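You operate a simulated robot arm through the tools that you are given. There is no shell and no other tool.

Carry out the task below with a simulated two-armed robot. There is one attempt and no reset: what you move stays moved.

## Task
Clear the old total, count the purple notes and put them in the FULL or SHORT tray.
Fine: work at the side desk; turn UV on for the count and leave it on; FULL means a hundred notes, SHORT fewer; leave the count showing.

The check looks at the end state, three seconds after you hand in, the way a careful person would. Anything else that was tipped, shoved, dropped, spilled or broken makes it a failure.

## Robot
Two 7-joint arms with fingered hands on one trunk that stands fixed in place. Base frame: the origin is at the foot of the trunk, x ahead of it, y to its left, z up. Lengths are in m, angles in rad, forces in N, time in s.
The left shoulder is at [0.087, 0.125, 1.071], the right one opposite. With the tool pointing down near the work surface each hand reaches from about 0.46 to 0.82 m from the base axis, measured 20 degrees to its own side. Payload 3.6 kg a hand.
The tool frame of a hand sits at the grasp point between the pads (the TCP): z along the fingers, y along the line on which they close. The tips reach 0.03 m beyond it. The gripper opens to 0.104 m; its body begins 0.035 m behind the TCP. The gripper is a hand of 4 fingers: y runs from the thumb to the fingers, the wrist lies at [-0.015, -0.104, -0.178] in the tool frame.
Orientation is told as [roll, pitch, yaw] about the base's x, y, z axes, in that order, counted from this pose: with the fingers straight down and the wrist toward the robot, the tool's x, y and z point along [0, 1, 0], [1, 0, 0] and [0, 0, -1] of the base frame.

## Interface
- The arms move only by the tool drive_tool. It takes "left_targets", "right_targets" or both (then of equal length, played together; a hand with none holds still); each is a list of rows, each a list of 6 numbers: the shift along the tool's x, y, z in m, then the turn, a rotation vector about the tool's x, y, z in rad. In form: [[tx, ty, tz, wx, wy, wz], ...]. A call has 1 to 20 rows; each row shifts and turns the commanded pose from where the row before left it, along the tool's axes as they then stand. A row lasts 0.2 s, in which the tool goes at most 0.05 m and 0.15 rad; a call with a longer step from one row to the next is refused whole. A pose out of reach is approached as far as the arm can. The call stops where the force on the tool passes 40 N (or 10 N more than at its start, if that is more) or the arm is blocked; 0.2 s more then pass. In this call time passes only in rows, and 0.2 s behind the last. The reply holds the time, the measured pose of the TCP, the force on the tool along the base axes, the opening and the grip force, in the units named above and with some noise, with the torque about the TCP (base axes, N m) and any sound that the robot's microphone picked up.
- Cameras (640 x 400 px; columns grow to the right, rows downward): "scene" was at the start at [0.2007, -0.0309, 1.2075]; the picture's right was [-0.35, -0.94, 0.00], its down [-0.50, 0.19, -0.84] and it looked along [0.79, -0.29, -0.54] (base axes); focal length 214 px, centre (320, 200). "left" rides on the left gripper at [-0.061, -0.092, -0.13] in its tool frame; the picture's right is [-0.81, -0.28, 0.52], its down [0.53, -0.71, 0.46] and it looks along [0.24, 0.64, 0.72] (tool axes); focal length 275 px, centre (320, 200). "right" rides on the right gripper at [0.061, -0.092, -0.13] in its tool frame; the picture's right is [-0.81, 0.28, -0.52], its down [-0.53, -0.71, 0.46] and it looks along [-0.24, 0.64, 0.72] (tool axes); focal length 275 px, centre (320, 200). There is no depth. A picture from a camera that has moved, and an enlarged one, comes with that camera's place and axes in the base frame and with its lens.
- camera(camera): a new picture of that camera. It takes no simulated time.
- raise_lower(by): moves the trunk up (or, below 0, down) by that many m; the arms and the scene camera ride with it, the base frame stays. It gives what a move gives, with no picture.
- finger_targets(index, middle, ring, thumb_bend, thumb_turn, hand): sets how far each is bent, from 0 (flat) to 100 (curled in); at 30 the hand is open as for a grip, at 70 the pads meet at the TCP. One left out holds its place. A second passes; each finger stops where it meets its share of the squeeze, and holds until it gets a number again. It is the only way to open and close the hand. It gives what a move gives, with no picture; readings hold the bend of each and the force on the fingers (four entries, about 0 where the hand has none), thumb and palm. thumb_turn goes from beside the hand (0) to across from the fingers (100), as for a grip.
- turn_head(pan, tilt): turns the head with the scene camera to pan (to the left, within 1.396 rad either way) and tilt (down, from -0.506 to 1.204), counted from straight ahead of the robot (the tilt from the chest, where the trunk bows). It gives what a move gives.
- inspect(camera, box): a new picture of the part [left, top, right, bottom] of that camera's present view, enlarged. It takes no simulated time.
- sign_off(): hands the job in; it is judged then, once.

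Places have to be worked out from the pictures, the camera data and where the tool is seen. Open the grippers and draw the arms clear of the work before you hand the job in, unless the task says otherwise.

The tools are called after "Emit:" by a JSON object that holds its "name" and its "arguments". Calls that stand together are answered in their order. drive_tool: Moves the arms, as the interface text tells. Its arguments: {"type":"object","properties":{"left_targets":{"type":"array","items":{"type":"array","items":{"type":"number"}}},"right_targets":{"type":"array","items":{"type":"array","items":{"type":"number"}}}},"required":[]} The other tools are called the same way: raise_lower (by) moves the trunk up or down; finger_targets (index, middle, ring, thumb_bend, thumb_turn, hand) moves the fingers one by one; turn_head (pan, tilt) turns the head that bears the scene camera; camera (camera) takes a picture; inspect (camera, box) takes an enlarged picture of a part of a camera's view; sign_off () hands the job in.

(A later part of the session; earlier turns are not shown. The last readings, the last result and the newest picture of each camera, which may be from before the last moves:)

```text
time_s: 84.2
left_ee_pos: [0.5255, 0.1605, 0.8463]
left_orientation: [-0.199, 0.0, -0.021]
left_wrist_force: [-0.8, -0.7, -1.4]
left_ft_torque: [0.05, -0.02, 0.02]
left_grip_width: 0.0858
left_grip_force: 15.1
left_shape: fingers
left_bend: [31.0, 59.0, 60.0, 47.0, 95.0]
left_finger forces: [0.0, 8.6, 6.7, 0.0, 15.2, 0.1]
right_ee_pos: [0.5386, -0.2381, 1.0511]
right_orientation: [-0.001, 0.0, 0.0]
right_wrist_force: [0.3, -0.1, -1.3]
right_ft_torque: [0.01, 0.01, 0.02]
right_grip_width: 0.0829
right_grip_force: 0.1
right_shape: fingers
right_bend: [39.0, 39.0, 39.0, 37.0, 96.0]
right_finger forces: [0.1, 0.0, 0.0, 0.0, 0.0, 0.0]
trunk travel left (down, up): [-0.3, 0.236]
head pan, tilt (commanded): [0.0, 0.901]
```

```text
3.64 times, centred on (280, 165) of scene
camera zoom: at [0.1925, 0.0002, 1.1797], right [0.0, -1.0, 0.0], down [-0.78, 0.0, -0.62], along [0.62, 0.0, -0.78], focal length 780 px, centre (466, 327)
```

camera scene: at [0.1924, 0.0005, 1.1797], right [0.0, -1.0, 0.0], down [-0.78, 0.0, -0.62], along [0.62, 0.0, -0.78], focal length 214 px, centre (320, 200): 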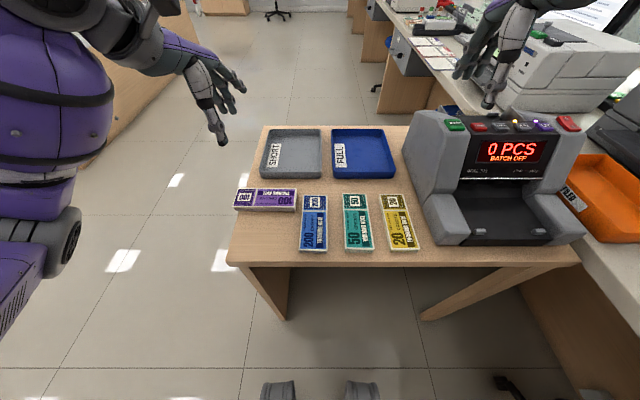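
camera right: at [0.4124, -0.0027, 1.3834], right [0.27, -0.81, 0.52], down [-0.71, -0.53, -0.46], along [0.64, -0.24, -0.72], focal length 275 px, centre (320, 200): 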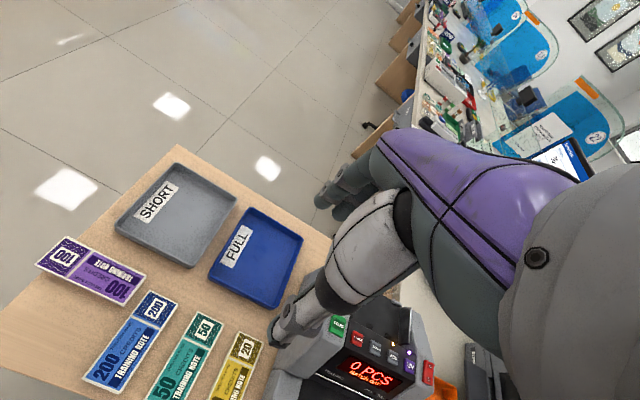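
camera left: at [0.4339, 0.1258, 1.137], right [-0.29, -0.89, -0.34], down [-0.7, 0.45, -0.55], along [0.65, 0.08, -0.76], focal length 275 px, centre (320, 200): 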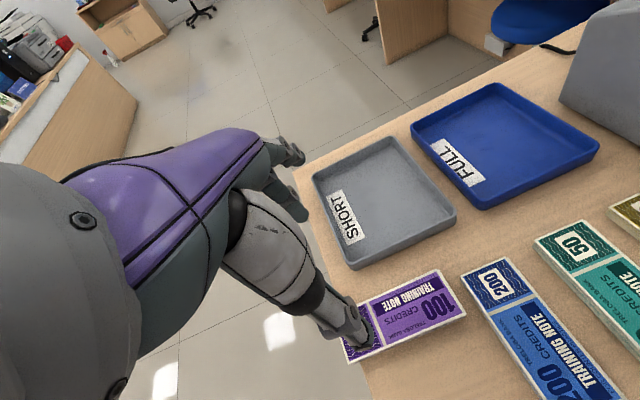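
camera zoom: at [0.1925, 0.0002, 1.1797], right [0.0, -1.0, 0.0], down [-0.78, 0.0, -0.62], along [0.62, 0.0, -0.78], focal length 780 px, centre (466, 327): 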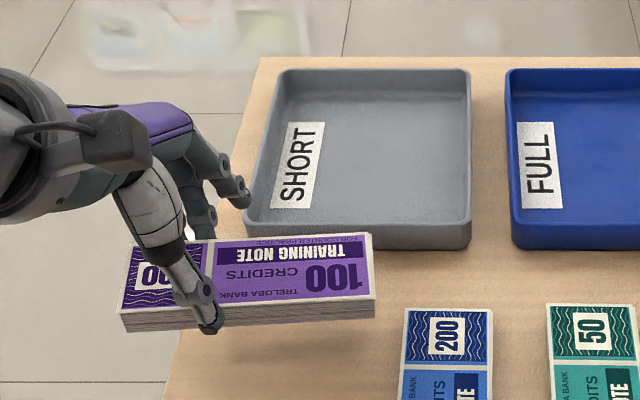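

It holds firmly. The stack is yawed about +5° in the hand, so I'll counter-rotate −0.09 about vertical, raise to z≈1.02 and bring the stack's centre to about (0.50, 0).

Emit:
{"name": "drive_tool", "arguments": {"left_targets": [[-0.0087, 0, -0.0426, 0, 0, 0], [-0.0087, 0, -0.0426, 0, 0, 0], [-0.0087, 0, -0.0426, 0, 0, 0], [-0.0087, 0, -0.0426, 0, 0, 0], [0, 0, 0, 0.0179, 0, 0.088], [-0.0323, -0.0058, 0.0066, 0, 0, 0], [-0.0323, -0.0058, 0.0066, 0, 0, 0], [-0.0323, -0.0058, 0.0066, 0, 0, 0], [-0.0323, -0.0058, 0.0066, 0, 0, 0]]}}

Emit:
{"name": "finger_targets", "arguments": {"hand": "left", "index": 0}}

Emit:
{"name": "camera", "arguments": {"camera": "scene"}}

Emit:
{"name": "camera", "arguments": {"camera": "left"}}

Emit:
{"name": "camera", "arguments": {"camera": "right"}}

```text
time_s: 86.2
left_ee_pos: [0.4886, 0.031, 1.0211]
left_orientation: [-0.198, 0.001, -0.11]
left_wrist_force: [0.3, -0.7, -1.4]
left_ft_torque: [0.03, -0.03, -0.04]
left_grip_width: 0.0857
left_grip_force: 14.8
left_shape: fingers
left_bend: [31.0, 59.0, 60.0, 47.0, 95.0]
left_finger forces: [0.0, 8.4, 6.5, 0.0, 14.9, 0.0]
right_ee_pos: [0.5394, -0.2387, 1.052]
right_orientation: [0.002, 0.0, 0.0]
right_wrist_force: [0.0, 1.2, -0.3]
right_ft_torque: [0.0, -0.04, 0.0]
right_grip_width: 0.0832
right_grip_force: 0.1
right_shape: fingers
right_bend: [39.0, 39.0, 39.0, 37.0, 96.0]
right_finger forces: [0.0, 0.0, 0.0, 0.0, 0.0, 0.0]
trunk travel left (down, up): [-0.3, 0.236]
head pan, tilt (commanded): [0.0, 0.901]
```

```text
time_s: 87.2
left_ee_pos: [0.4885, 0.0306, 1.0199]
left_orientation: [-0.202, -0.001, -0.112]
left_wrist_force: [0.1, -0.5, -1.4]
left_ft_torque: [0.01, -0.03, 0.02]
left_grip_width: 0.1276
left_grip_force: 14.0
left_shape: fingers
left_bend: [0.0, 59.0, 60.0, 47.0, 95.0]
left_finger forces: [0.0, 8.4, 6.5, 0.0, 14.9, 0.0]
right_ee_pos: [0.5381, -0.2384, 1.0514]
right_orientation: [0.0, 0.001, 0.0]
right_wrist_force: [0.1, -0.2, 1.0]
right_ft_torque: [0.0, -0.03, 0.0]
right_grip_width: 0.0831
right_grip_force: 0.1
right_shape: fingers
right_bend: [39.0, 39.0, 39.0, 37.0, 96.0]
right_finger forces: [0.0, 0.0, 0.0, 0.0, 0.0, 0.0]
trunk travel left (down, up): [-0.3, 0.236]
head pan, tilt (commanded): [0.0, 0.901]
```

```text
taken
camera scene: at [0.1925, 0.0003, 1.1797], right [0.0, -1.0, 0.0], down [-0.78, 0.0, -0.62], along [0.62, 0.0, -0.78], focal length 214 px, centre (320, 200)
```

scene: 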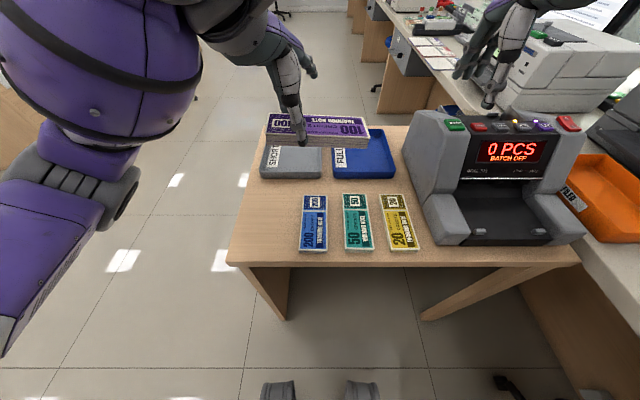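

```text
taken
camera left: at [0.3933, 0.0072, 1.1606], right [-0.37, -0.86, -0.35], down [-0.66, 0.51, -0.55], along [0.65, 0.02, -0.76], focal length 275 px, centre (320, 200)
```

left: 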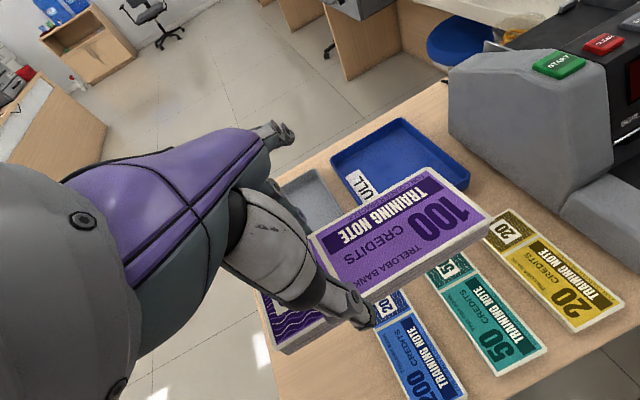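

```text
taken
camera right: at [0.4467, -0.1774, 1.1816], right [0.27, -0.81, 0.52], down [-0.71, -0.53, -0.46], along [0.64, -0.24, -0.72], focal length 275 px, centre (320, 200)
```

right: 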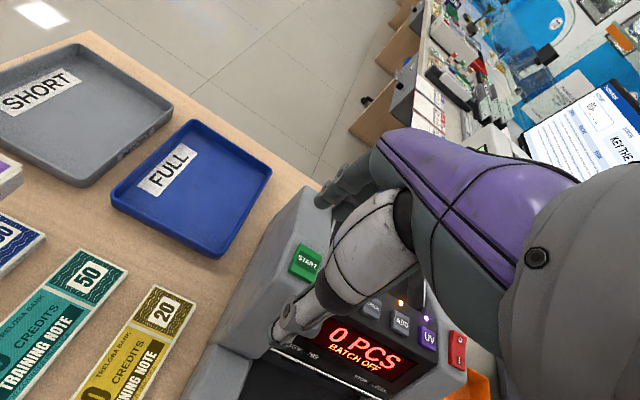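

The left hand holds the stack at about (0.484, 0.002), top z≈0.998. I zoom in from the head and check its corners before approaching with the right hand.

Emit:
{"name": "inspect", "arguments": {"camera": "scene", "box": [250, 50, 390, 170]}}

```text
3.33 times, centred on (320, 110) of scene
camera zoom: at [0.1925, 0.0003, 1.1797], right [0.0, -1.0, 0.0], down [-0.78, 0.0, -0.62], along [0.62, 0.0, -0.78], focal length 715 px, centre (320, 500)
```

zoom: 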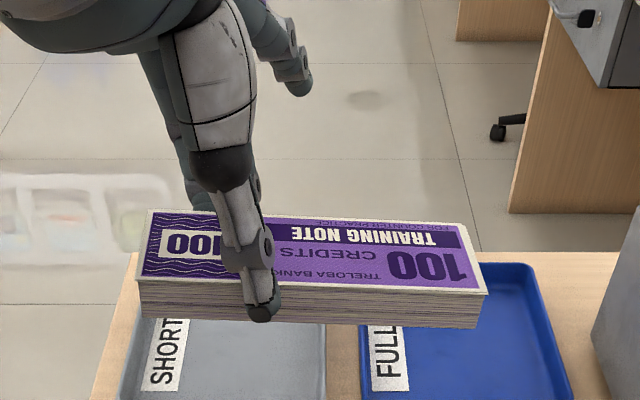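

A direct side-by-side handover would clash the two wrist cameras. Instead I'll turn the left hand to yaw −90° so the stack points along x, and let the right hand come in at yaw +90° from the other side onto the near half.

Emit:
{"name": "drive_tool", "arguments": {"left_targets": [[0, 0, 0, 0.0264, 0, 0.1301], [0, 0, 0, 0.0264, 0, 0.1301], [0, 0, 0, 0.0264, 0, 0.1301], [0, 0, 0, 0.0264, 0, 0.1301], [0, 0, 0, 0.0264, 0, 0.1301], [0, 0, 0, 0.0264, 0, 0.1301], [0, 0, 0, 0.0264, 0, 0.1301], [0, 0, 0, 0.0264, 0, 0.1301], [0, 0, 0, 0.0264, 0, 0.1301], [0, 0, 0, 0.0264, 0, 0.1301], [0, 0, 0, 0.0264, 0, 0.1301]]}}

Emit:
{"name": "turn_head", "arguments": {"pan": 0.0, "tilt": 0.8}}

Emit:
{"name": "camera", "arguments": {"camera": "scene"}}

Emit:
{"name": "camera", "arguments": {"camera": "right"}}

```text
time_s: 89.7
left_ee_pos: [0.4881, 0.0334, 1.0196]
left_orientation: [-0.201, 0.001, -1.572]
left_wrist_force: [0.3, 0.2, -1.2]
left_ft_torque: [-0.02, -0.04, -0.04]
left_grip_width: 0.1276
left_grip_force: 15.3
left_shape: fingers
left_bend: [0.0, 59.0, 60.0, 47.0, 95.0]
left_finger forces: [0.0, 8.3, 6.5, 0.0, 14.9, 0.1]
right_ee_pos: [0.5373, -0.2383, 1.0515]
right_orientation: [0.0, -0.001, -0.001]
right_wrist_force: [0.4, -1.1, 0.5]
right_ft_torque: [0.01, -0.02, 0.0]
right_grip_width: 0.0835
right_grip_force: 0.1
right_shape: fingers
right_bend: [39.0, 39.0, 39.0, 37.0, 96.0]
right_finger forces: [0.1, 0.0, 0.0, 0.0, 0.0, 0.0]
trunk travel left (down, up): [-0.3, 0.236]
head pan, tilt (commanded): [0.0, 0.901]
```

```text
time_s: 90.3
left_ee_pos: [0.4884, 0.032, 1.0199]
left_orientation: [-0.201, -0.001, -1.571]
left_wrist_force: [-0.5, -0.2, -0.9]
left_ft_torque: [0.0, -0.04, 0.01]
left_grip_width: 0.1276
left_grip_force: 15.0
left_shape: fingers
left_bend: [0.0, 59.0, 60.0, 47.0, 95.0]
left_finger forces: [0.0, 8.4, 6.5, 0.1, 15.0, 0.0]
right_ee_pos: [0.5385, -0.2382, 1.051]
right_orientation: [0.0, 0.0, -0.002]
right_wrist_force: [0.6, -0.4, -0.2]
right_ft_torque: [-0.03, -0.01, 0.01]
right_grip_width: 0.0833
right_grip_force: 0.0
right_shape: fingers
right_bend: [39.0, 39.0, 39.0, 37.0, 96.0]
right_finger forces: [0.0, 0.0, 0.0, 0.1, 0.0, 0.0]
trunk travel left (down, up): [-0.3, 0.236]
head pan, tilt (commanded): [0.0, 0.799]
```

```text
taken
camera scene: at [0.1977, 0.0003, 1.1876], right [0.0, -1.0, 0.0], down [-0.72, 0.0, -0.7], along [0.7, 0.0, -0.72], focal length 214 px, centre (320, 200)
```

scene: 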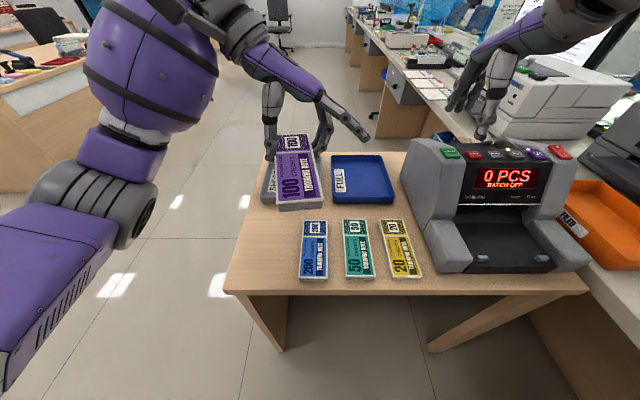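

```text
taken
camera right: at [0.4467, -0.1774, 1.1816], right [0.27, -0.81, 0.52], down [-0.71, -0.53, -0.46], along [0.64, -0.24, -0.72], focal length 275 px, centre (320, 200)
```

right: 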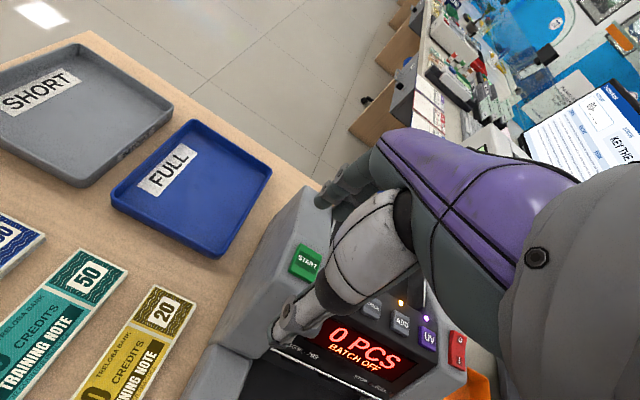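

The stack now points along x in front of the robot. I zoom to measure its near half, where the right hand should grip.

Emit:
{"name": "inspect", "arguments": {"camera": "scene", "box": [240, 80, 400, 230]}}

```text
2.67 times, centred on (320, 155) of scene
camera zoom: at [0.1977, 0.0003, 1.1876], right [0.0, -1.0, 0.0], down [-0.72, 0.0, -0.7], along [0.7, 0.0, -0.72], focal length 572 px, centre (320, 320)
```

zoom: 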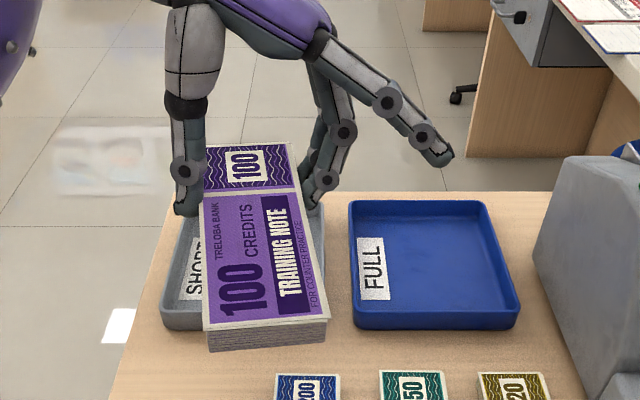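

The stack is yawed about +8° and droops ~3° at the free end relative to the hand. I correct both with the left hand and shift it slightly toward the robot and right, so both arms stay within reach.

Emit:
{"name": "drive_tool", "arguments": {"left_targets": [[0, 0, 0, 0.0279, 0, 0.137], [0, 0, 0, 0, -0.057, 0], [-0.0216, 0.0203, 0.0057, 0, 0, 0]]}}

Emit:
{"name": "inspect", "arguments": {"camera": "scene", "box": [240, 80, 400, 240]}}

```text
time_s: 91.1
left_ee_pos: [0.4637, 0.0153, 1.0201]
left_orientation: [-0.257, -0.001, -1.711]
left_wrist_force: [0.0, -1.1, -1.3]
left_ft_torque: [-0.01, -0.06, -0.02]
left_grip_width: 0.1279
left_grip_force: 14.7
left_shape: fingers
left_bend: [0.0, 59.0, 60.0, 47.0, 95.0]
left_finger forces: [0.0, 8.3, 6.5, 0.1, 14.8, 0.0]
right_ee_pos: [0.5385, -0.238, 1.051]
right_orientation: [0.0, 0.001, 0.0]
right_wrist_force: [0.4, 0.3, 0.0]
right_ft_torque: [0.0, -0.01, -0.02]
right_grip_width: 0.0834
right_grip_force: 0.0
right_shape: fingers
right_bend: [39.0, 39.0, 39.0, 37.0, 96.0]
right_finger forces: [0.1, 0.1, 0.1, 0.0, 0.0, 0.0]
trunk travel left (down, up): [-0.3, 0.236]
head pan, tilt (commanded): [0.0, 0.799]
```

```text
2.50 times, centred on (320, 160) of scene
camera zoom: at [0.1975, 0.0, 1.1876], right [0.0, -1.0, 0.0], down [-0.72, 0.0, -0.7], along [0.7, 0.0, -0.72], focal length 536 px, centre (320, 300)
```

zoom: 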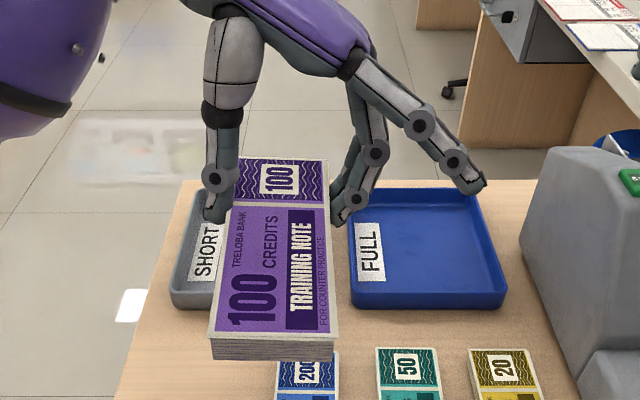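

The stack is now level and aligned: centre ≈(0.434, 0.023), near end x≈0.36, top z≈0.998. I bring the right hand back and up to (0.39, −0.26, 1.15) and turn it to yaw +90°.

Emit:
{"name": "drive_tool", "arguments": {"right_targets": [[-0.0055, -0.0371, -0.0248, 0, 0, 0], [-0.0055, -0.0371, -0.0248, 0, 0, 0], [-0.0055, -0.0371, -0.0248, 0, 0, 0], [-0.0055, -0.0371, -0.0248, 0, 0, 0], [0, 0, 0, 0, 0, -0.1428], [0, 0, 0, 0, 0, -0.1428], [0, 0, 0, 0, 0, -0.1428], [0, 0, 0, 0, 0, -0.1428], [0, 0, 0, 0, 0, -0.1428], [0, 0, 0, 0, 0, -0.1428], [0, 0, 0, 0, 0, -0.1428], [0, 0, 0, 0, 0, -0.1428], [0, 0, 0, 0, 0, -0.1428], [0, 0, 0, 0, 0, -0.1428], [0, 0, 0, 0, 0, -0.1428]]}}

Emit:
{"name": "camera", "arguments": {"camera": "scene"}}

Emit:
{"name": "camera", "arguments": {"camera": "right"}}

```text
time_s: 94.3
left_ee_pos: [0.4629, 0.0144, 1.0208]
left_orientation: [-0.258, 0.0, -1.711]
left_wrist_force: [-0.4, 0.4, -2.8]
left_ft_torque: [0.04, -0.02, 0.02]
left_grip_width: 0.1278
left_grip_force: 15.4
left_shape: fingers
left_bend: [0.0, 59.0, 60.0, 47.0, 95.0]
left_finger forces: [0.0, 8.4, 6.5, 0.1, 14.8, 0.1]
right_ee_pos: [0.3902, -0.2594, 1.1508]
right_orientation: [0.0, 0.0, 1.573]
right_wrist_force: [0.1, 0.8, 0.0]
right_ft_torque: [0.03, -0.02, 0.01]
right_grip_width: 0.0832
right_grip_force: 0.0
right_shape: fingers
right_bend: [39.0, 39.0, 39.0, 37.0, 96.0]
right_finger forces: [0.0, 0.0, 0.1, 0.0, 0.1, 0.0]
trunk travel left (down, up): [-0.3, 0.236]
head pan, tilt (commanded): [0.0, 0.799]
```

```text
taken
camera scene: at [0.1979, 0.0004, 1.1875], right [0.0, -1.0, 0.0], down [-0.72, 0.0, -0.7], along [0.7, 0.0, -0.72], focal length 214 px, centre (320, 200)
```

scene: 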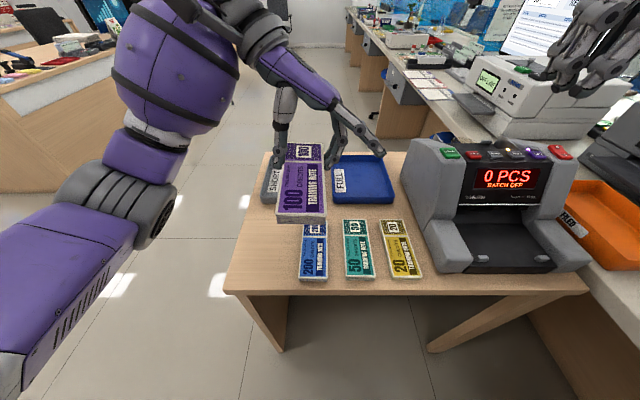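

```text
taken
camera right: at [0.3288, -0.3519, 1.2809], right [0.81, 0.28, 0.52], down [0.54, -0.71, -0.46], along [0.24, 0.65, -0.72], focal length 275 px, centre (320, 200)
```

right: 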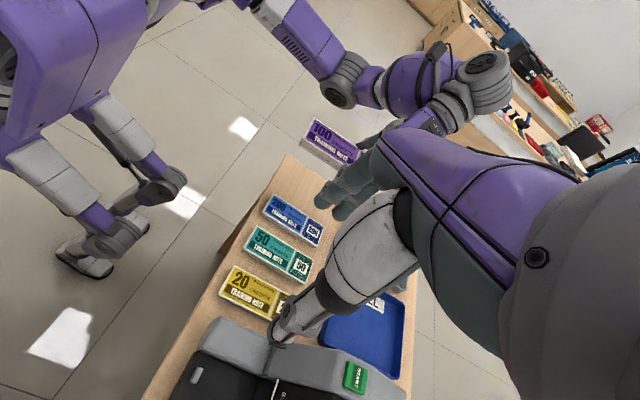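

The right hand is turned and has a good side view of the stack. I move it toward the stack at this height, stopping at y≈−0.08 to check.

Emit:
{"name": "drive_tool", "arguments": {"right_targets": [[0.003, 0.045, 0, 0, 0, 0], [0.003, 0.045, 0, 0, 0, 0], [0.003, 0.045, 0, 0, 0, 0], [0.002, 0.045, 0, 0, 0, 0]]}}

Emit:
{"name": "camera", "arguments": {"camera": "scene"}}

Emit:
{"name": "camera", "arguments": {"camera": "right"}}

```text
time_s: 95.3
left_ee_pos: [0.463, 0.0154, 1.0208]
left_orientation: [-0.257, 0.001, -1.712]
left_wrist_force: [1.3, -0.6, -1.2]
left_ft_torque: [-0.02, -0.03, 0.02]
left_grip_width: 0.1278
left_grip_force: 14.6
left_shape: fingers
left_bend: [0.0, 59.0, 60.0, 47.0, 95.0]
left_finger forces: [0.0, 8.4, 6.5, 0.1, 14.9, 0.0]
right_ee_pos: [0.3797, -0.0803, 1.1504]
right_orientation: [0.0, 0.001, 1.568]
right_wrist_force: [0.2, -0.2, -0.8]
right_ft_torque: [-0.03, 0.01, -0.01]
right_grip_width: 0.083
right_grip_force: 0.0
right_shape: fingers
right_bend: [39.0, 39.0, 39.0, 37.0, 96.0]
right_finger forces: [0.1, 0.1, 0.0, 0.0, 0.0, 0.1]
trunk travel left (down, up): [-0.3, 0.236]
head pan, tilt (commanded): [0.0, 0.799]
```

```text
taken
camera scene: at [0.1978, 0.0009, 1.1876], right [0.0, -1.0, 0.0], down [-0.72, 0.0, -0.7], along [0.7, 0.0, -0.72], focal length 214 px, centre (320, 200)
```

scene: 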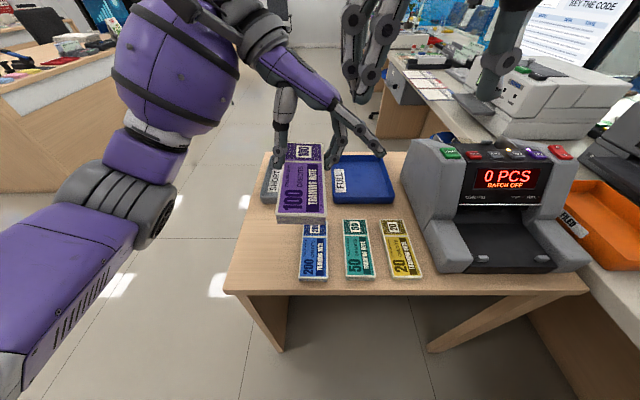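

```text
taken
camera right: at [0.318, -0.1715, 1.2806], right [0.81, 0.27, 0.52], down [0.53, -0.71, -0.46], along [0.24, 0.64, -0.72], focal length 275 px, centre (320, 200)
```

right: 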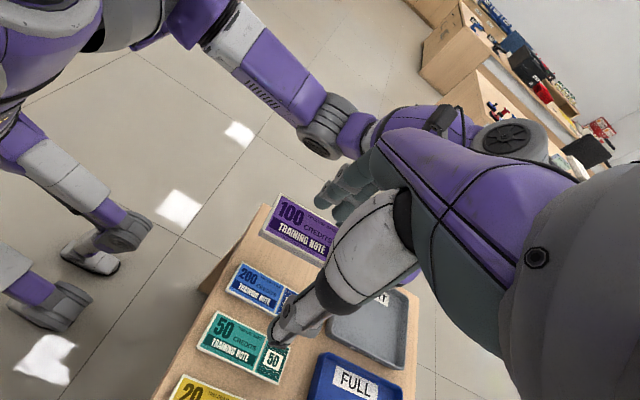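

Reach is fine so far. I continue toward y≈0.022 at this height, above the stack's near half.

Emit:
{"name": "drive_tool", "arguments": {"right_targets": [[0, 0.035, 0, 0, 0, 0], [0, 0.035, 0, 0, 0, 0], [0, 0.0325, 0, 0, 0, 0]]}}

Emit:
{"name": "camera", "arguments": {"camera": "scene"}}

Emit:
{"name": "camera", "arguments": {"camera": "right"}}

Emit:
{"name": "camera", "arguments": {"camera": "left"}}

```text
time_s: 96.1
left_ee_pos: [0.4638, 0.0154, 1.0199]
left_orientation: [-0.258, -0.001, -1.71]
left_wrist_force: [0.0, 0.3, -1.3]
left_ft_torque: [-0.05, 0.01, 0.04]
left_grip_width: 0.1275
left_grip_force: 14.8
left_shape: fingers
left_bend: [0.0, 59.0, 60.0, 47.0, 95.0]
left_finger forces: [0.0, 8.4, 6.5, 0.0, 14.9, 0.0]
right_ee_pos: [0.3796, 0.0228, 1.1495]
right_orientation: [0.001, -0.003, 1.569]
right_wrist_force: [0.0, 0.2, 0.3]
right_ft_torque: [-0.01, 0.03, 0.0]
right_grip_width: 0.0832
right_grip_force: 0.0
right_shape: fingers
right_bend: [39.0, 39.0, 39.0, 37.0, 96.0]
right_finger forces: [0.0, 0.0, 0.0, 0.0, 0.1, 0.0]
trunk travel left (down, up): [-0.3, 0.236]
head pan, tilt (commanded): [0.0, 0.799]
```

```text
taken
camera scene: at [0.199, 0.0005, 1.1873], right [0.0, -1.0, 0.0], down [-0.72, 0.0, -0.7], along [0.7, 0.0, -0.72], focal length 214 px, centre (320, 200)
```

scene: 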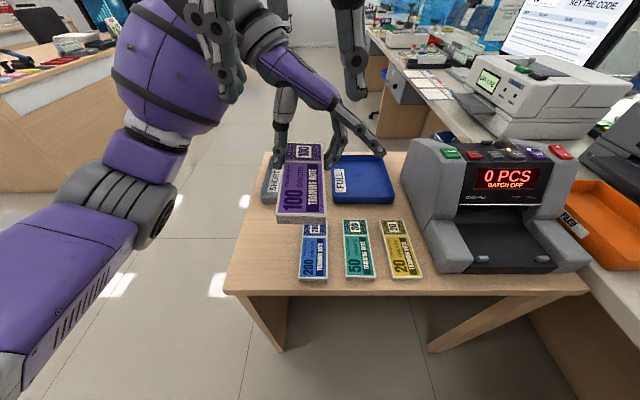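

```text
taken
camera right: at [0.3188, -0.0688, 1.2808], right [0.81, 0.27, 0.52], down [0.53, -0.71, -0.46], along [0.24, 0.65, -0.72], focal length 275 px, centre (320, 200)
```

right: 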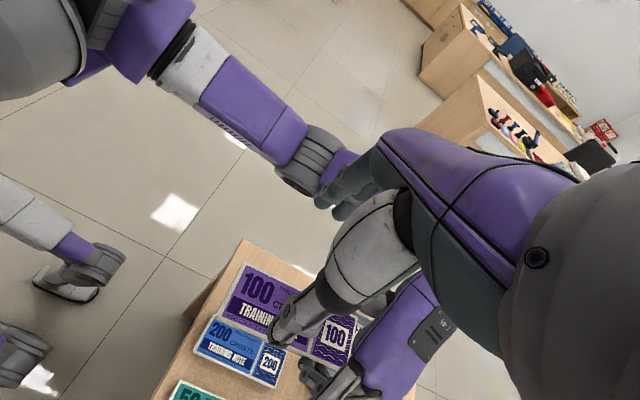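

```text
taken
camera left: at [0.4507, 0.1089, 1.1614], right [-0.87, 0.4, -0.29], down [0.49, 0.65, -0.58], along [-0.04, -0.65, -0.76], focal length 275 px, centre (320, 200)
```

left: 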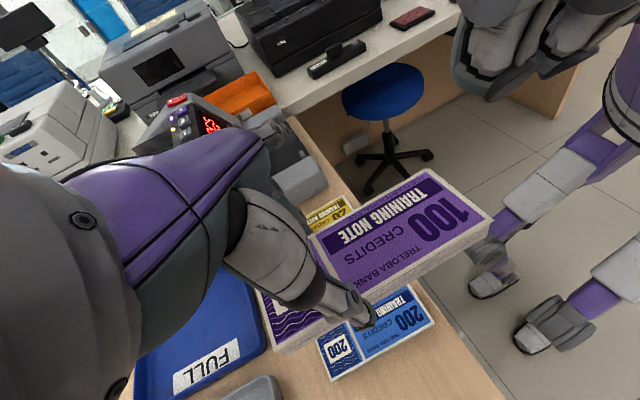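

Both hands are in place with the right hand straddling the near half from above. I descend 8 cm and check clearances.

Emit:
{"name": "drive_tool", "arguments": {"right_targets": [[0, 0, 0.03, 0, 0, 0], [0, 0, 0.03, 0, 0, 0], [0, 0, 0.02, 0, 0, 0]]}}

Emit:
{"name": "camera", "arguments": {"camera": "scene"}}

Emit:
{"name": "camera", "arguments": {"camera": "right"}}

Emit:
{"name": "camera", "arguments": {"camera": "left"}}

```text
time_s: 96.9
left_ee_pos: [0.4639, 0.0152, 1.0195]
left_orientation: [-0.258, 0.0, -1.71]
left_wrist_force: [-0.1, 0.3, -1.1]
left_ft_torque: [-0.01, 0.01, 0.01]
left_grip_width: 0.1275
left_grip_force: 15.4
left_shape: fingers
left_bend: [0.0, 59.0, 60.0, 47.0, 95.0]
left_finger forces: [0.1, 8.4, 6.6, 0.0, 14.9, 0.0]
right_ee_pos: [0.3787, 0.0217, 1.0694]
right_orientation: [0.0, 0.0, 1.572]
right_wrist_force: [-0.4, -0.5, 0.2]
right_ft_torque: [0.02, 0.03, 0.0]
right_grip_width: 0.0831
right_grip_force: 0.0
right_shape: fingers
right_bend: [39.0, 39.0, 39.0, 37.0, 96.0]
right_finger forces: [0.0, 0.0, 0.1, 0.0, 0.0, 0.1]
trunk travel left (down, up): [-0.3, 0.236]
head pan, tilt (commanded): [0.0, 0.799]
```

```text
taken
camera scene: at [0.198, 0.0003, 1.1875], right [0.0, -1.0, 0.0], down [-0.72, 0.0, -0.7], along [0.7, 0.0, -0.72], focal length 214 px, centre (320, 200)
```

scene: 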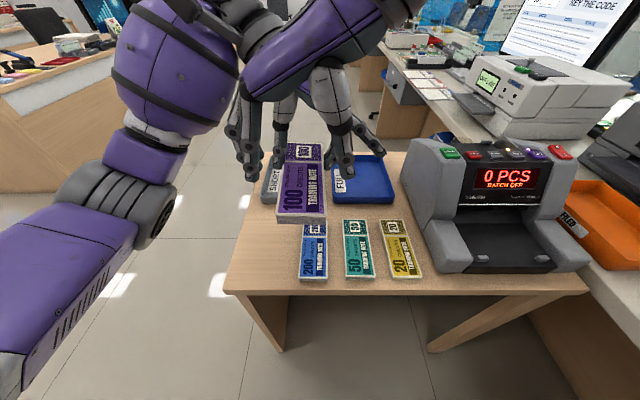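

```text
taken
camera right: at [0.3178, -0.0692, 1.2001], right [0.81, 0.27, 0.52], down [0.53, -0.71, -0.46], along [0.24, 0.64, -0.72], focal length 275 px, centre (320, 200)
```

right: 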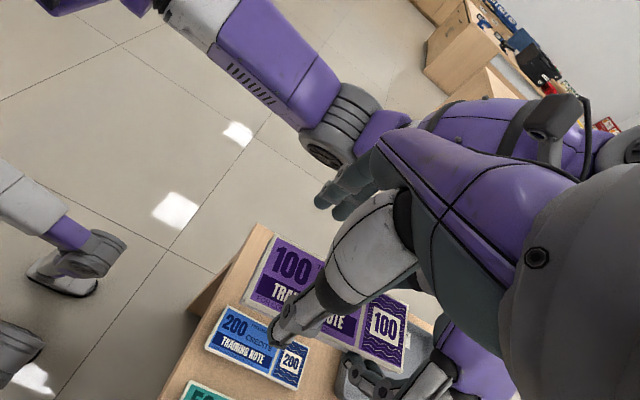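

```text
taken
camera left: at [0.4497, 0.1086, 1.1619], right [-0.87, 0.4, -0.29], down [0.49, 0.65, -0.58], along [-0.04, -0.65, -0.76], focal length 275 px, centre (320, 200)
```

left: 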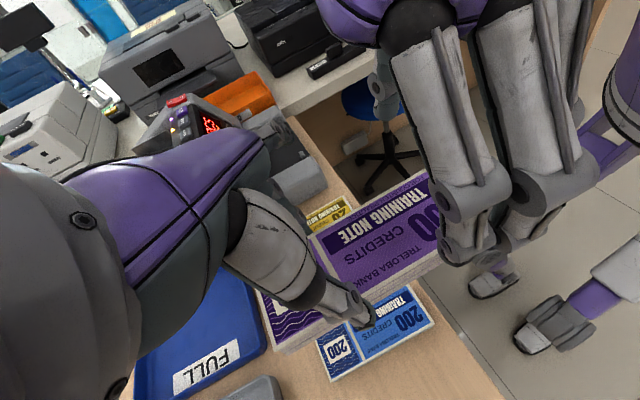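

The right fingers and thumb look well placed around the stack. I zoom the head view to verify before the last descent.

Emit:
{"name": "inspect", "arguments": {"camera": "scene", "box": [210, 60, 400, 230]}}

```text
2.35 times, centred on (305, 145) of scene
camera zoom: at [0.198, 0.0003, 1.1875], right [0.0, -1.0, 0.0], down [-0.72, 0.0, -0.7], along [0.7, 0.0, -0.72], focal length 505 px, centre (355, 329)
```

zoom: 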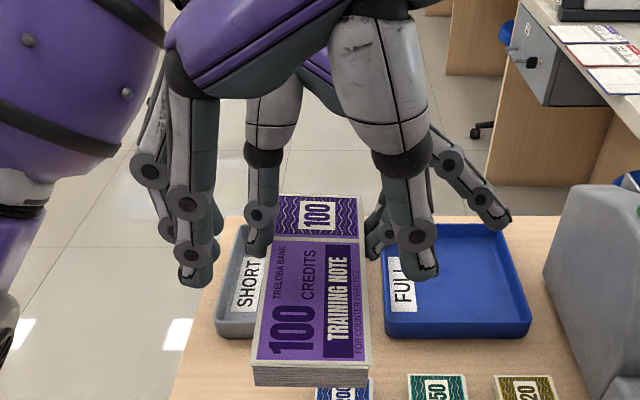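

Alignment is good with ~1 cm gap on both sides. I descend the remaining 5.2 cm.

Emit:
{"name": "drive_tool", "arguments": {"right_targets": [[0, 0, 0.02, 0, 0, 0], [0, 0, 0.02, 0, 0, 0], [0, 0, 0.0125, 0, 0, 0]]}}

Emit:
{"name": "inspect", "arguments": {"camera": "scene", "box": [210, 60, 400, 230]}}

Emit:
{"name": "inspect", "arguments": {"camera": "left", "box": [220, 60, 600, 340]}}

Emit:
{"name": "inspect", "arguments": {"camera": "right", "box": [220, 150, 480, 380]}}

```text
time_s: 97.7
left_ee_pos: [0.4621, 0.0151, 1.0195]
left_orientation: [-0.256, -0.001, -1.71]
left_wrist_force: [0.4, 0.3, -1.4]
left_ft_torque: [0.0, -0.02, 0.0]
left_grip_width: 0.1276
left_grip_force: 14.8
left_shape: fingers
left_bend: [0.0, 59.0, 60.0, 47.0, 95.0]
left_finger forces: [0.0, 8.4, 6.6, 0.1, 15.0, 0.0]
right_ee_pos: [0.3792, 0.0234, 1.0167]
right_orientation: [0.001, 0.0, 1.571]
right_wrist_force: [-0.1, 0.1, 0.5]
right_ft_torque: [-0.04, -0.04, -0.02]
right_grip_width: 0.0831
right_grip_force: 0.0
right_shape: fingers
right_bend: [39.0, 39.0, 39.0, 37.0, 96.0]
right_finger forces: [0.0, 0.1, 0.0, 0.0, 0.1, 0.0]
trunk travel left (down, up): [-0.3, 0.236]
head pan, tilt (commanded): [0.0, 0.799]
```

```text
2.35 times, centred on (305, 145) of scene
camera zoom: at [0.1978, 0.0003, 1.1876], right [0.0, -1.0, 0.0], down [-0.72, 0.0, -0.7], along [0.7, 0.0, -0.72], focal length 505 px, centre (355, 329)
```

zoom: 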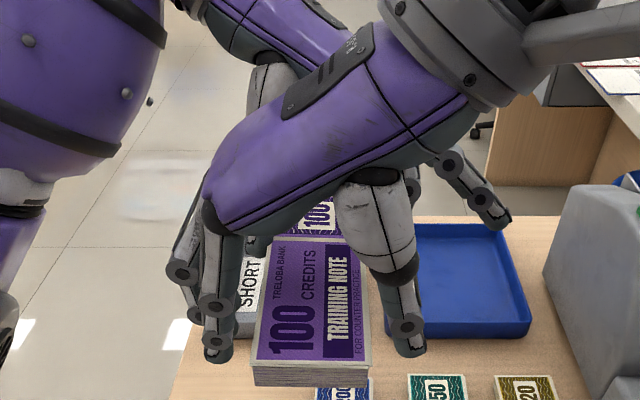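

```text
1.43 times, centred on (410, 200) of left
camera zoom: at [0.4495, 0.1086, 1.162], right [-0.87, 0.4, -0.29], down [0.49, 0.65, -0.58], along [-0.04, -0.65, -0.76], focal length 393 px, centre (191, 200)
```

zoom: 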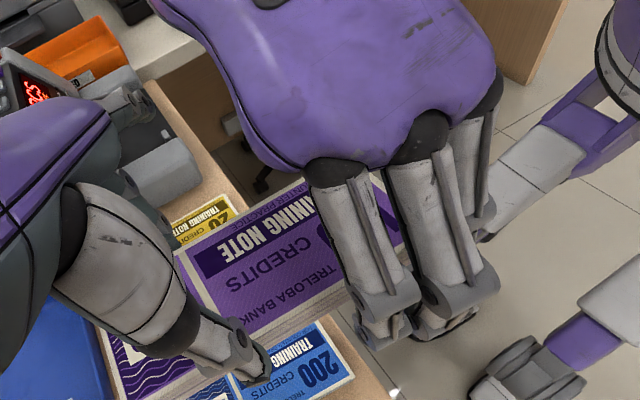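

```text
1.74 times, centred on (350, 265) of right
camera zoom: at [0.318, -0.0692, 1.1482], right [0.81, 0.27, 0.52], down [0.53, -0.71, -0.46], along [0.24, 0.64, -0.72], focal length 479 px, centre (268, 87)
```

zoom: 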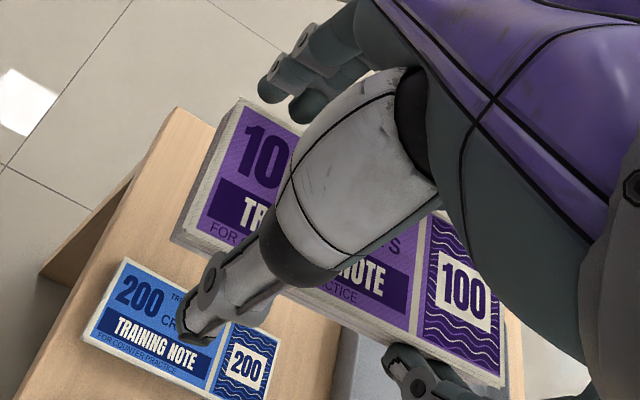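

Both hands are positioned without contact. I close the right hand gently first.

Emit:
{"name": "finger_targets", "arguments": {"hand": "right", "index": 50, "middle": 50, "ring": 50, "thumb_bend": 46}}

```text
time_s: 98.7
left_ee_pos: [0.4632, 0.0142, 1.0197]
left_orientation: [-0.258, 0.0, -1.711]
left_wrist_force: [0.9, -1.6, -1.1]
left_ft_torque: [-0.07, -0.04, 0.08]
left_grip_width: 0.1275
left_grip_force: 15.0
left_shape: fingers
left_bend: [0.0, 59.0, 60.0, 47.0, 95.0]
left_finger forces: [0.0, 8.9, 6.5, 0.1, 13.1, 0.1]
right_ee_pos: [0.3791, 0.0219, 1.0171]
right_orientation: [-0.001, 0.0, 1.57]
right_wrist_force: [-1.7, 2.5, 0.9]
right_ft_torque: [0.04, 0.03, 0.08]
right_grip_width: 0.0594
right_grip_force: 2.0
right_shape: fingers
right_bend: [49.0, 49.0, 49.0, 46.0, 97.0]
right_finger forces: [0.6, 1.0, 1.0, 0.0, 0.3, 0.0]
trunk travel left (down, up): [-0.3, 0.236]
head pan, tilt (commanded): [0.0, 0.799]
```

Fingers and thumb are just touching, nearly balanced. I squeeze the right hand firmly.

Emit:
{"name": "finger_targets", "arguments": {"hand": "right", "index": 58, "middle": 58, "ring": 58, "thumb_bend": 58}}

Emit:
{"name": "inspect", "arguments": {"camera": "scene", "box": [210, 60, 400, 230]}}

```text
time_s: 99.7
left_ee_pos: [0.4633, 0.015, 1.0188]
left_orientation: [-0.256, 0.0, -1.71]
left_wrist_force: [3.2, -4.6, -1.3]
left_ft_torque: [-0.19, -0.11, 0.15]
left_grip_width: 0.1268
left_grip_force: 15.5
left_shape: fingers
left_bend: [0.0, 59.0, 60.0, 48.0, 95.0]
left_finger forces: [0.0, 10.5, 7.7, 0.0, 12.5, 0.0]
right_ee_pos: [0.3781, 0.0231, 1.0173]
right_orientation: [-0.001, -0.001, 1.571]
right_wrist_force: [-3.4, 5.1, -0.2]
right_ft_torque: [0.2, 0.03, 0.26]
right_grip_width: 0.056
right_grip_force: 11.7
right_shape: fingers
right_bend: [51.0, 52.0, 51.0, 47.0, 98.0]
right_finger forces: [4.3, 4.9, 5.3, 0.1, 9.1, 0.1]
trunk travel left (down, up): [-0.3, 0.236]
head pan, tilt (commanded): [0.0, 0.799]
```

```text
2.35 times, centred on (305, 145) of scene
camera zoom: at [0.1977, 0.0003, 1.1876], right [0.0, -1.0, 0.0], down [-0.72, 0.0, -0.7], along [0.7, 0.0, -0.72], focal length 505 px, centre (355, 329)
```

zoom: 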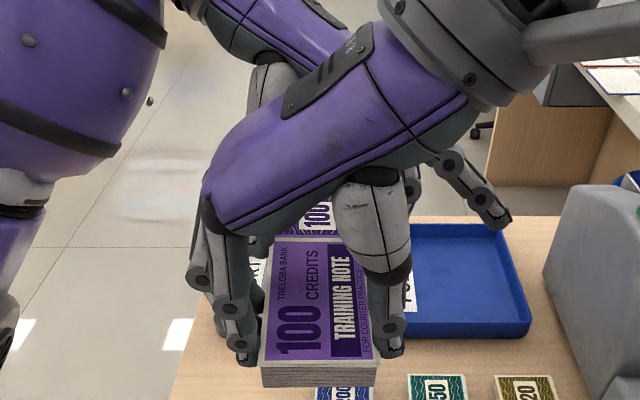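

The right hand has a firm grip of about 12 N. I tighten a bit more, then open the left hand.

Emit:
{"name": "finger_targets", "arguments": {"hand": "right", "index": 64, "middle": 64, "ring": 64, "thumb_bend": 64}}

Emit:
{"name": "finger_targets", "arguments": {"hand": "left", "middle": 42, "ring": 42, "thumb_bend": 36}}

Emit:
{"name": "inspect", "arguments": {"camera": "scene", "box": [210, 60, 400, 230]}}

Emit:
{"name": "camera", "arguments": {"camera": "left"}}

```text
time_s: 100.7
left_ee_pos: [0.4623, 0.0142, 1.0189]
left_orientation: [-0.257, 0.002, -1.711]
left_wrist_force: [5.6, -8.9, -1.4]
left_ft_torque: [-0.36, -0.2, 0.22]
left_grip_width: 0.125
left_grip_force: 16.5
left_shape: fingers
left_bend: [0.0, 58.0, 59.0, 49.0, 95.0]
left_finger forces: [0.0, 11.9, 9.0, 0.0, 11.6, 0.0]
right_ee_pos: [0.3789, 0.0225, 1.0176]
right_orientation: [0.0, -0.002, 1.571]
right_wrist_force: [-6.7, 8.2, 1.0]
right_ft_torque: [0.3, 0.12, 0.51]
right_grip_width: 0.0554
right_grip_force: 19.1
right_shape: fingers
right_bend: [54.0, 55.0, 54.0, 46.0, 98.0]
right_finger forces: [6.5, 8.4, 8.7, 0.0, 14.3, 0.0]
trunk travel left (down, up): [-0.3, 0.236]
head pan, tilt (commanded): [0.0, 0.799]
```

```text
time_s: 101.7
left_ee_pos: [0.4624, 0.0159, 1.0192]
left_orientation: [-0.256, -0.001, -1.71]
left_wrist_force: [-0.8, -0.1, -0.1]
left_ft_torque: [-0.01, 0.02, 0.0]
left_grip_width: 0.1362
left_grip_force: 0.1
left_shape: fingers
left_bend: [0.0, 42.0, 42.0, 36.0, 96.0]
left_finger forces: [0.0, 0.0, 0.0, 0.0, 0.1, 0.1]
right_ee_pos: [0.3792, 0.0219, 1.0178]
right_orientation: [0.001, 0.0, 1.571]
right_wrist_force: [-0.3, 0.7, 0.1]
right_ft_torque: [-0.01, 0.01, 0.0]
right_grip_width: 0.0554
right_grip_force: 16.2
right_shape: fingers
right_bend: [56.0, 58.0, 58.0, 46.0, 97.0]
right_finger forces: [6.0, 5.7, 4.6, 0.0, 16.3, 0.1]
trunk travel left (down, up): [-0.3, 0.236]
head pan, tilt (commanded): [0.0, 0.799]
```

```text
2.35 times, centred on (305, 145) of scene
camera zoom: at [0.1977, 0.0003, 1.1876], right [0.0, -1.0, 0.0], down [-0.72, 0.0, -0.7], along [0.7, 0.0, -0.72], focal length 505 px, centre (355, 329)
```

zoom: 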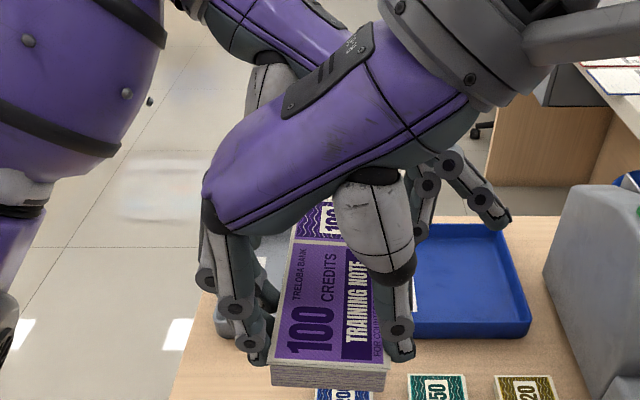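

```text
taken
camera left: at [0.4494, 0.1087, 1.162], right [-0.87, 0.4, -0.29], down [0.49, 0.65, -0.58], along [-0.04, -0.65, -0.76], focal length 275 px, centre (320, 200)
```

left: 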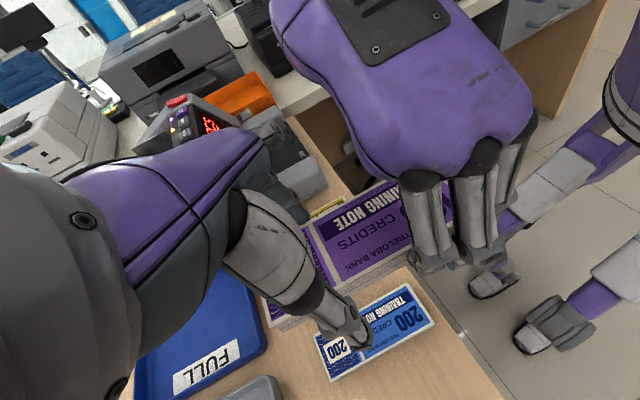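

The left hand is free (zero force) and the right hand holds the stack. I raise the left hand straight up off the stack, then back to the left.

Emit:
{"name": "drive_tool", "arguments": {"left_targets": [[-0.0051, 0, -0.0194, 0, 0, 0], [-0.0077, 0, -0.029, 0, 0, 0], [-0.0102, 0, -0.0387, 0, 0, 0], [-0.0077, 0, -0.029, 0, 0, 0], [0, -0.04, 0, 0, 0, 0], [0, -0.045, 0, 0, 0, 0], [0, -0.045, 0, 0, 0, 0], [0, -0.045, 0, 0, 0, 0], [0, -0.045, 0, 0, 0, 0]]}}

Emit:
{"name": "camera", "arguments": {"camera": "scene"}}

Emit:
{"name": "camera", "arguments": {"camera": "right"}}

```text
time_s: 103.7
left_ee_pos: [0.4934, 0.233, 1.1418]
left_orientation: [-0.255, -0.003, -1.71]
left_wrist_force: [0.3, 0.0, -0.3]
left_ft_torque: [0.01, -0.01, 0.03]
left_grip_width: 0.1364
left_grip_force: 0.1
left_shape: fingers
left_bend: [0.0, 42.0, 42.0, 36.0, 96.0]
left_finger forces: [0.0, 0.1, 0.1, 0.0, 0.0, 0.0]
right_ee_pos: [0.3787, 0.0217, 1.0167]
right_orientation: [0.0, -0.001, 1.571]
right_wrist_force: [0.5, -0.4, 1.1]
right_ft_torque: [-0.01, 0.08, 0.0]
right_grip_width: 0.0556
right_grip_force: 15.9
right_shape: fingers
right_bend: [56.0, 58.0, 58.0, 46.0, 97.0]
right_finger forces: [6.0, 5.7, 4.5, 0.0, 16.2, 0.1]
trunk travel left (down, up): [-0.3, 0.236]
head pan, tilt (commanded): [0.0, 0.799]
```

```text
taken
camera scene: at [0.1973, 0.0006, 1.1877], right [0.0, -1.0, 0.0], down [-0.72, 0.0, -0.7], along [0.7, 0.0, -0.72], focal length 214 px, centre (320, 200)
```

scene: 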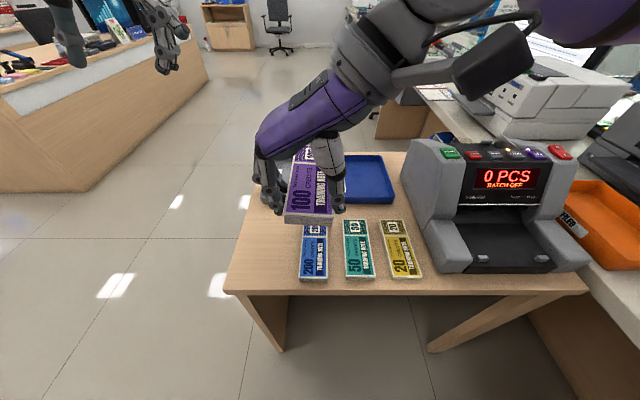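

```text
taken
camera right: at [0.3175, -0.0688, 1.1485], right [0.81, 0.27, 0.52], down [0.53, -0.71, -0.45], along [0.24, 0.64, -0.72], focal length 275 px, centre (320, 200)
```

right: 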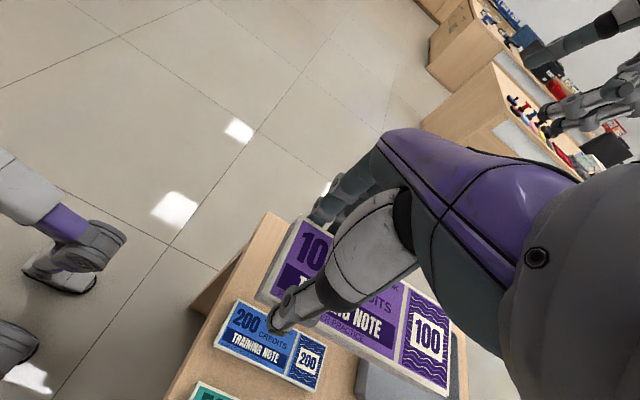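

The handover worked. I raise the right hand, carry the stack to the right above the machine's height, and turn it to yaw 0.

Emit:
{"name": "drive_tool", "arguments": {"right_targets": [[0, 0, -0.03, 0, 0, 0], [0, 0, -0.04, 0, 0, 0], [0, -0.04, -0.02, 0, 0, 0], [0, -0.045, 0, 0, 0, 0], [0, -0.045, 0, 0, 0, 0], [0, -0.045, 0, 0, 0, 0], [0, -0.045, 0, 0, 0, 0], [0, -0.045, 0, 0, 0, 0], [0, -0.045, 0, 0, 0, 0], [0, 0, 0, 0, 0, 0.1428], [0, 0, 0, 0, 0, 0.1428], [0, 0, 0, 0, 0, 0.1428], [0, 0, 0, 0, 0, 0.1428], [0, 0, 0, 0, 0, 0.1428], [0, 0, 0, 0, 0, 0.1428], [0, 0, 0, 0, 0, 0.1428], [0, 0, 0, 0, 0, 0.1428], [0, 0, 0, 0, 0, 0.1428], [0, 0, 0, 0, 0, 0.1428], [0, 0, 0, 0, 0, 0.1428]]}}

Emit:
{"name": "turn_head", "arguments": {"pan": -0.65, "tilt": 0.45}}

Emit:
{"name": "camera", "arguments": {"camera": "scene"}}

Emit:
{"name": "camera", "arguments": {"camera": "right"}}

```text
time_s: 107.9
left_ee_pos: [0.4938, 0.2324, 1.1407]
left_orientation: [-0.256, 0.001, -1.709]
left_wrist_force: [0.0, 1.0, -0.3]
left_ft_torque: [-0.03, 0.0, 0.01]
left_grip_width: 0.1362
left_grip_force: 0.0
left_shape: fingers
left_bend: [0.0, 42.0, 42.0, 36.0, 96.0]
left_finger forces: [0.1, 0.1, 0.1, 0.0, 0.0, 0.1]
right_ee_pos: [0.3788, -0.2866, 1.1081]
right_orientation: [-0.001, -0.001, -0.002]
right_wrist_force: [-0.9, -0.5, -1.0]
right_ft_torque: [0.1, -0.03, 0.02]
right_grip_width: 0.0555
right_grip_force: 15.0
right_shape: fingers
right_bend: [56.0, 58.0, 58.0, 46.0, 97.0]
right_finger forces: [6.0, 5.5, 4.4, 0.1, 15.9, 0.1]
trunk travel left (down, up): [-0.3, 0.236]
head pan, tilt (commanded): [0.0, 0.799]
```

```text
time_s: 109.0
left_ee_pos: [0.4946, 0.234, 1.1411]
left_orientation: [-0.255, 0.001, -1.712]
left_wrist_force: [0.0, 0.4, 0.1]
left_ft_torque: [-0.01, -0.01, -0.01]
left_grip_width: 0.1361
left_grip_force: 0.1
left_shape: fingers
left_bend: [0.0, 42.0, 42.0, 36.0, 96.0]
left_finger forces: [0.0, 0.0, 0.0, 0.0, 0.1, 0.0]
right_ee_pos: [0.3788, -0.2877, 1.1087]
right_orientation: [-0.001, 0.001, 0.001]
right_wrist_force: [0.2, -0.5, -0.3]
right_ft_torque: [0.03, -0.02, 0.0]
right_grip_width: 0.0555
right_grip_force: 15.9
right_shape: fingers
right_bend: [56.0, 58.0, 58.0, 46.0, 97.0]
right_finger forces: [6.1, 5.5, 4.5, 0.0, 15.9, 0.1]
trunk travel left (down, up): [-0.3, 0.236]
head pan, tilt (commanded): [-0.649, 0.45]
```

```text
taken
camera scene: at [0.1903, -0.0553, 1.218], right [-0.6, -0.8, 0.0], down [-0.35, 0.26, -0.9], along [0.72, -0.54, -0.44], focal length 214 px, centre (320, 200)
```

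scene: 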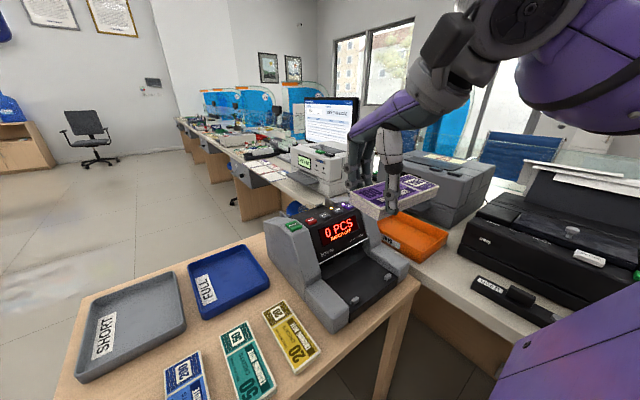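

```text
taken
camera right: at [0.2873, -0.2267, 1.2381], right [0.28, -0.81, 0.52], down [-0.71, -0.53, -0.46], along [0.64, -0.24, -0.72], focal length 275 px, centre (320, 200)
```

right: 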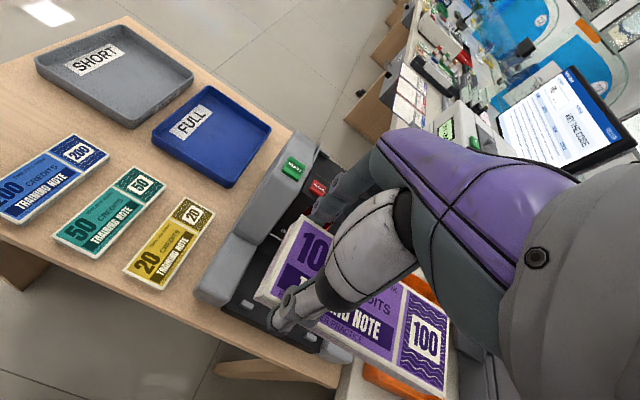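

The stack is along y in the right hand. I zoom to measure how it sits in the hand before loading.

Emit:
{"name": "inspect", "arguments": {"camera": "right", "box": [230, 180, 470, 400]}}

Emit:
{"name": "inspect", "arguments": {"camera": "scene", "box": [320, 120, 460, 260]}}

```text
1.82 times, centred on (350, 290) of right
camera zoom: at [0.2873, -0.2267, 1.2381], right [0.28, -0.81, 0.52], down [-0.71, -0.53, -0.46], along [0.64, -0.24, -0.72], focal length 500 px, centre (266, 36)
```

zoom: 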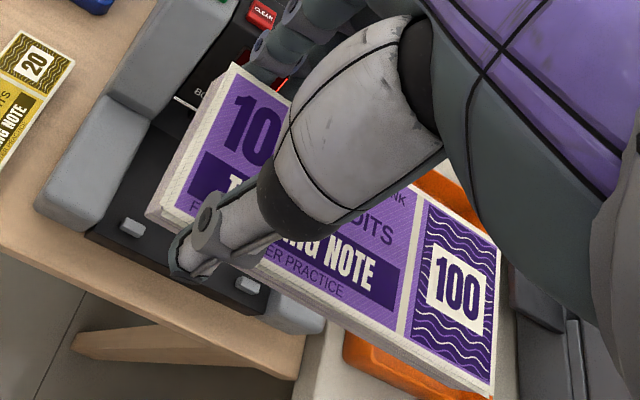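

```text
2.86 times, centred on (390, 190) of scene
camera zoom: at [0.1903, -0.0553, 1.218], right [-0.6, -0.8, 0.0], down [-0.35, 0.26, -0.9], along [0.72, -0.54, -0.44], focal length 613 px, centre (120, 229)
```

zoom: 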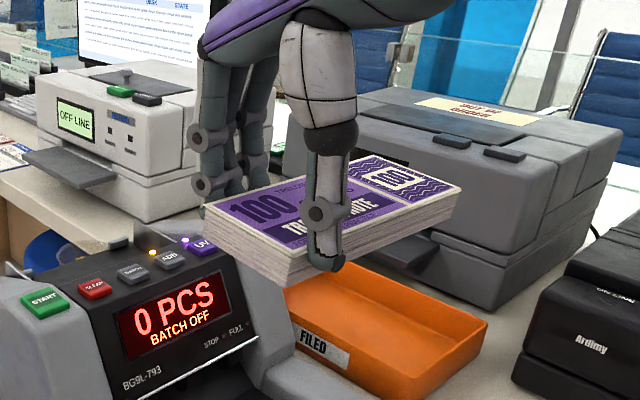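

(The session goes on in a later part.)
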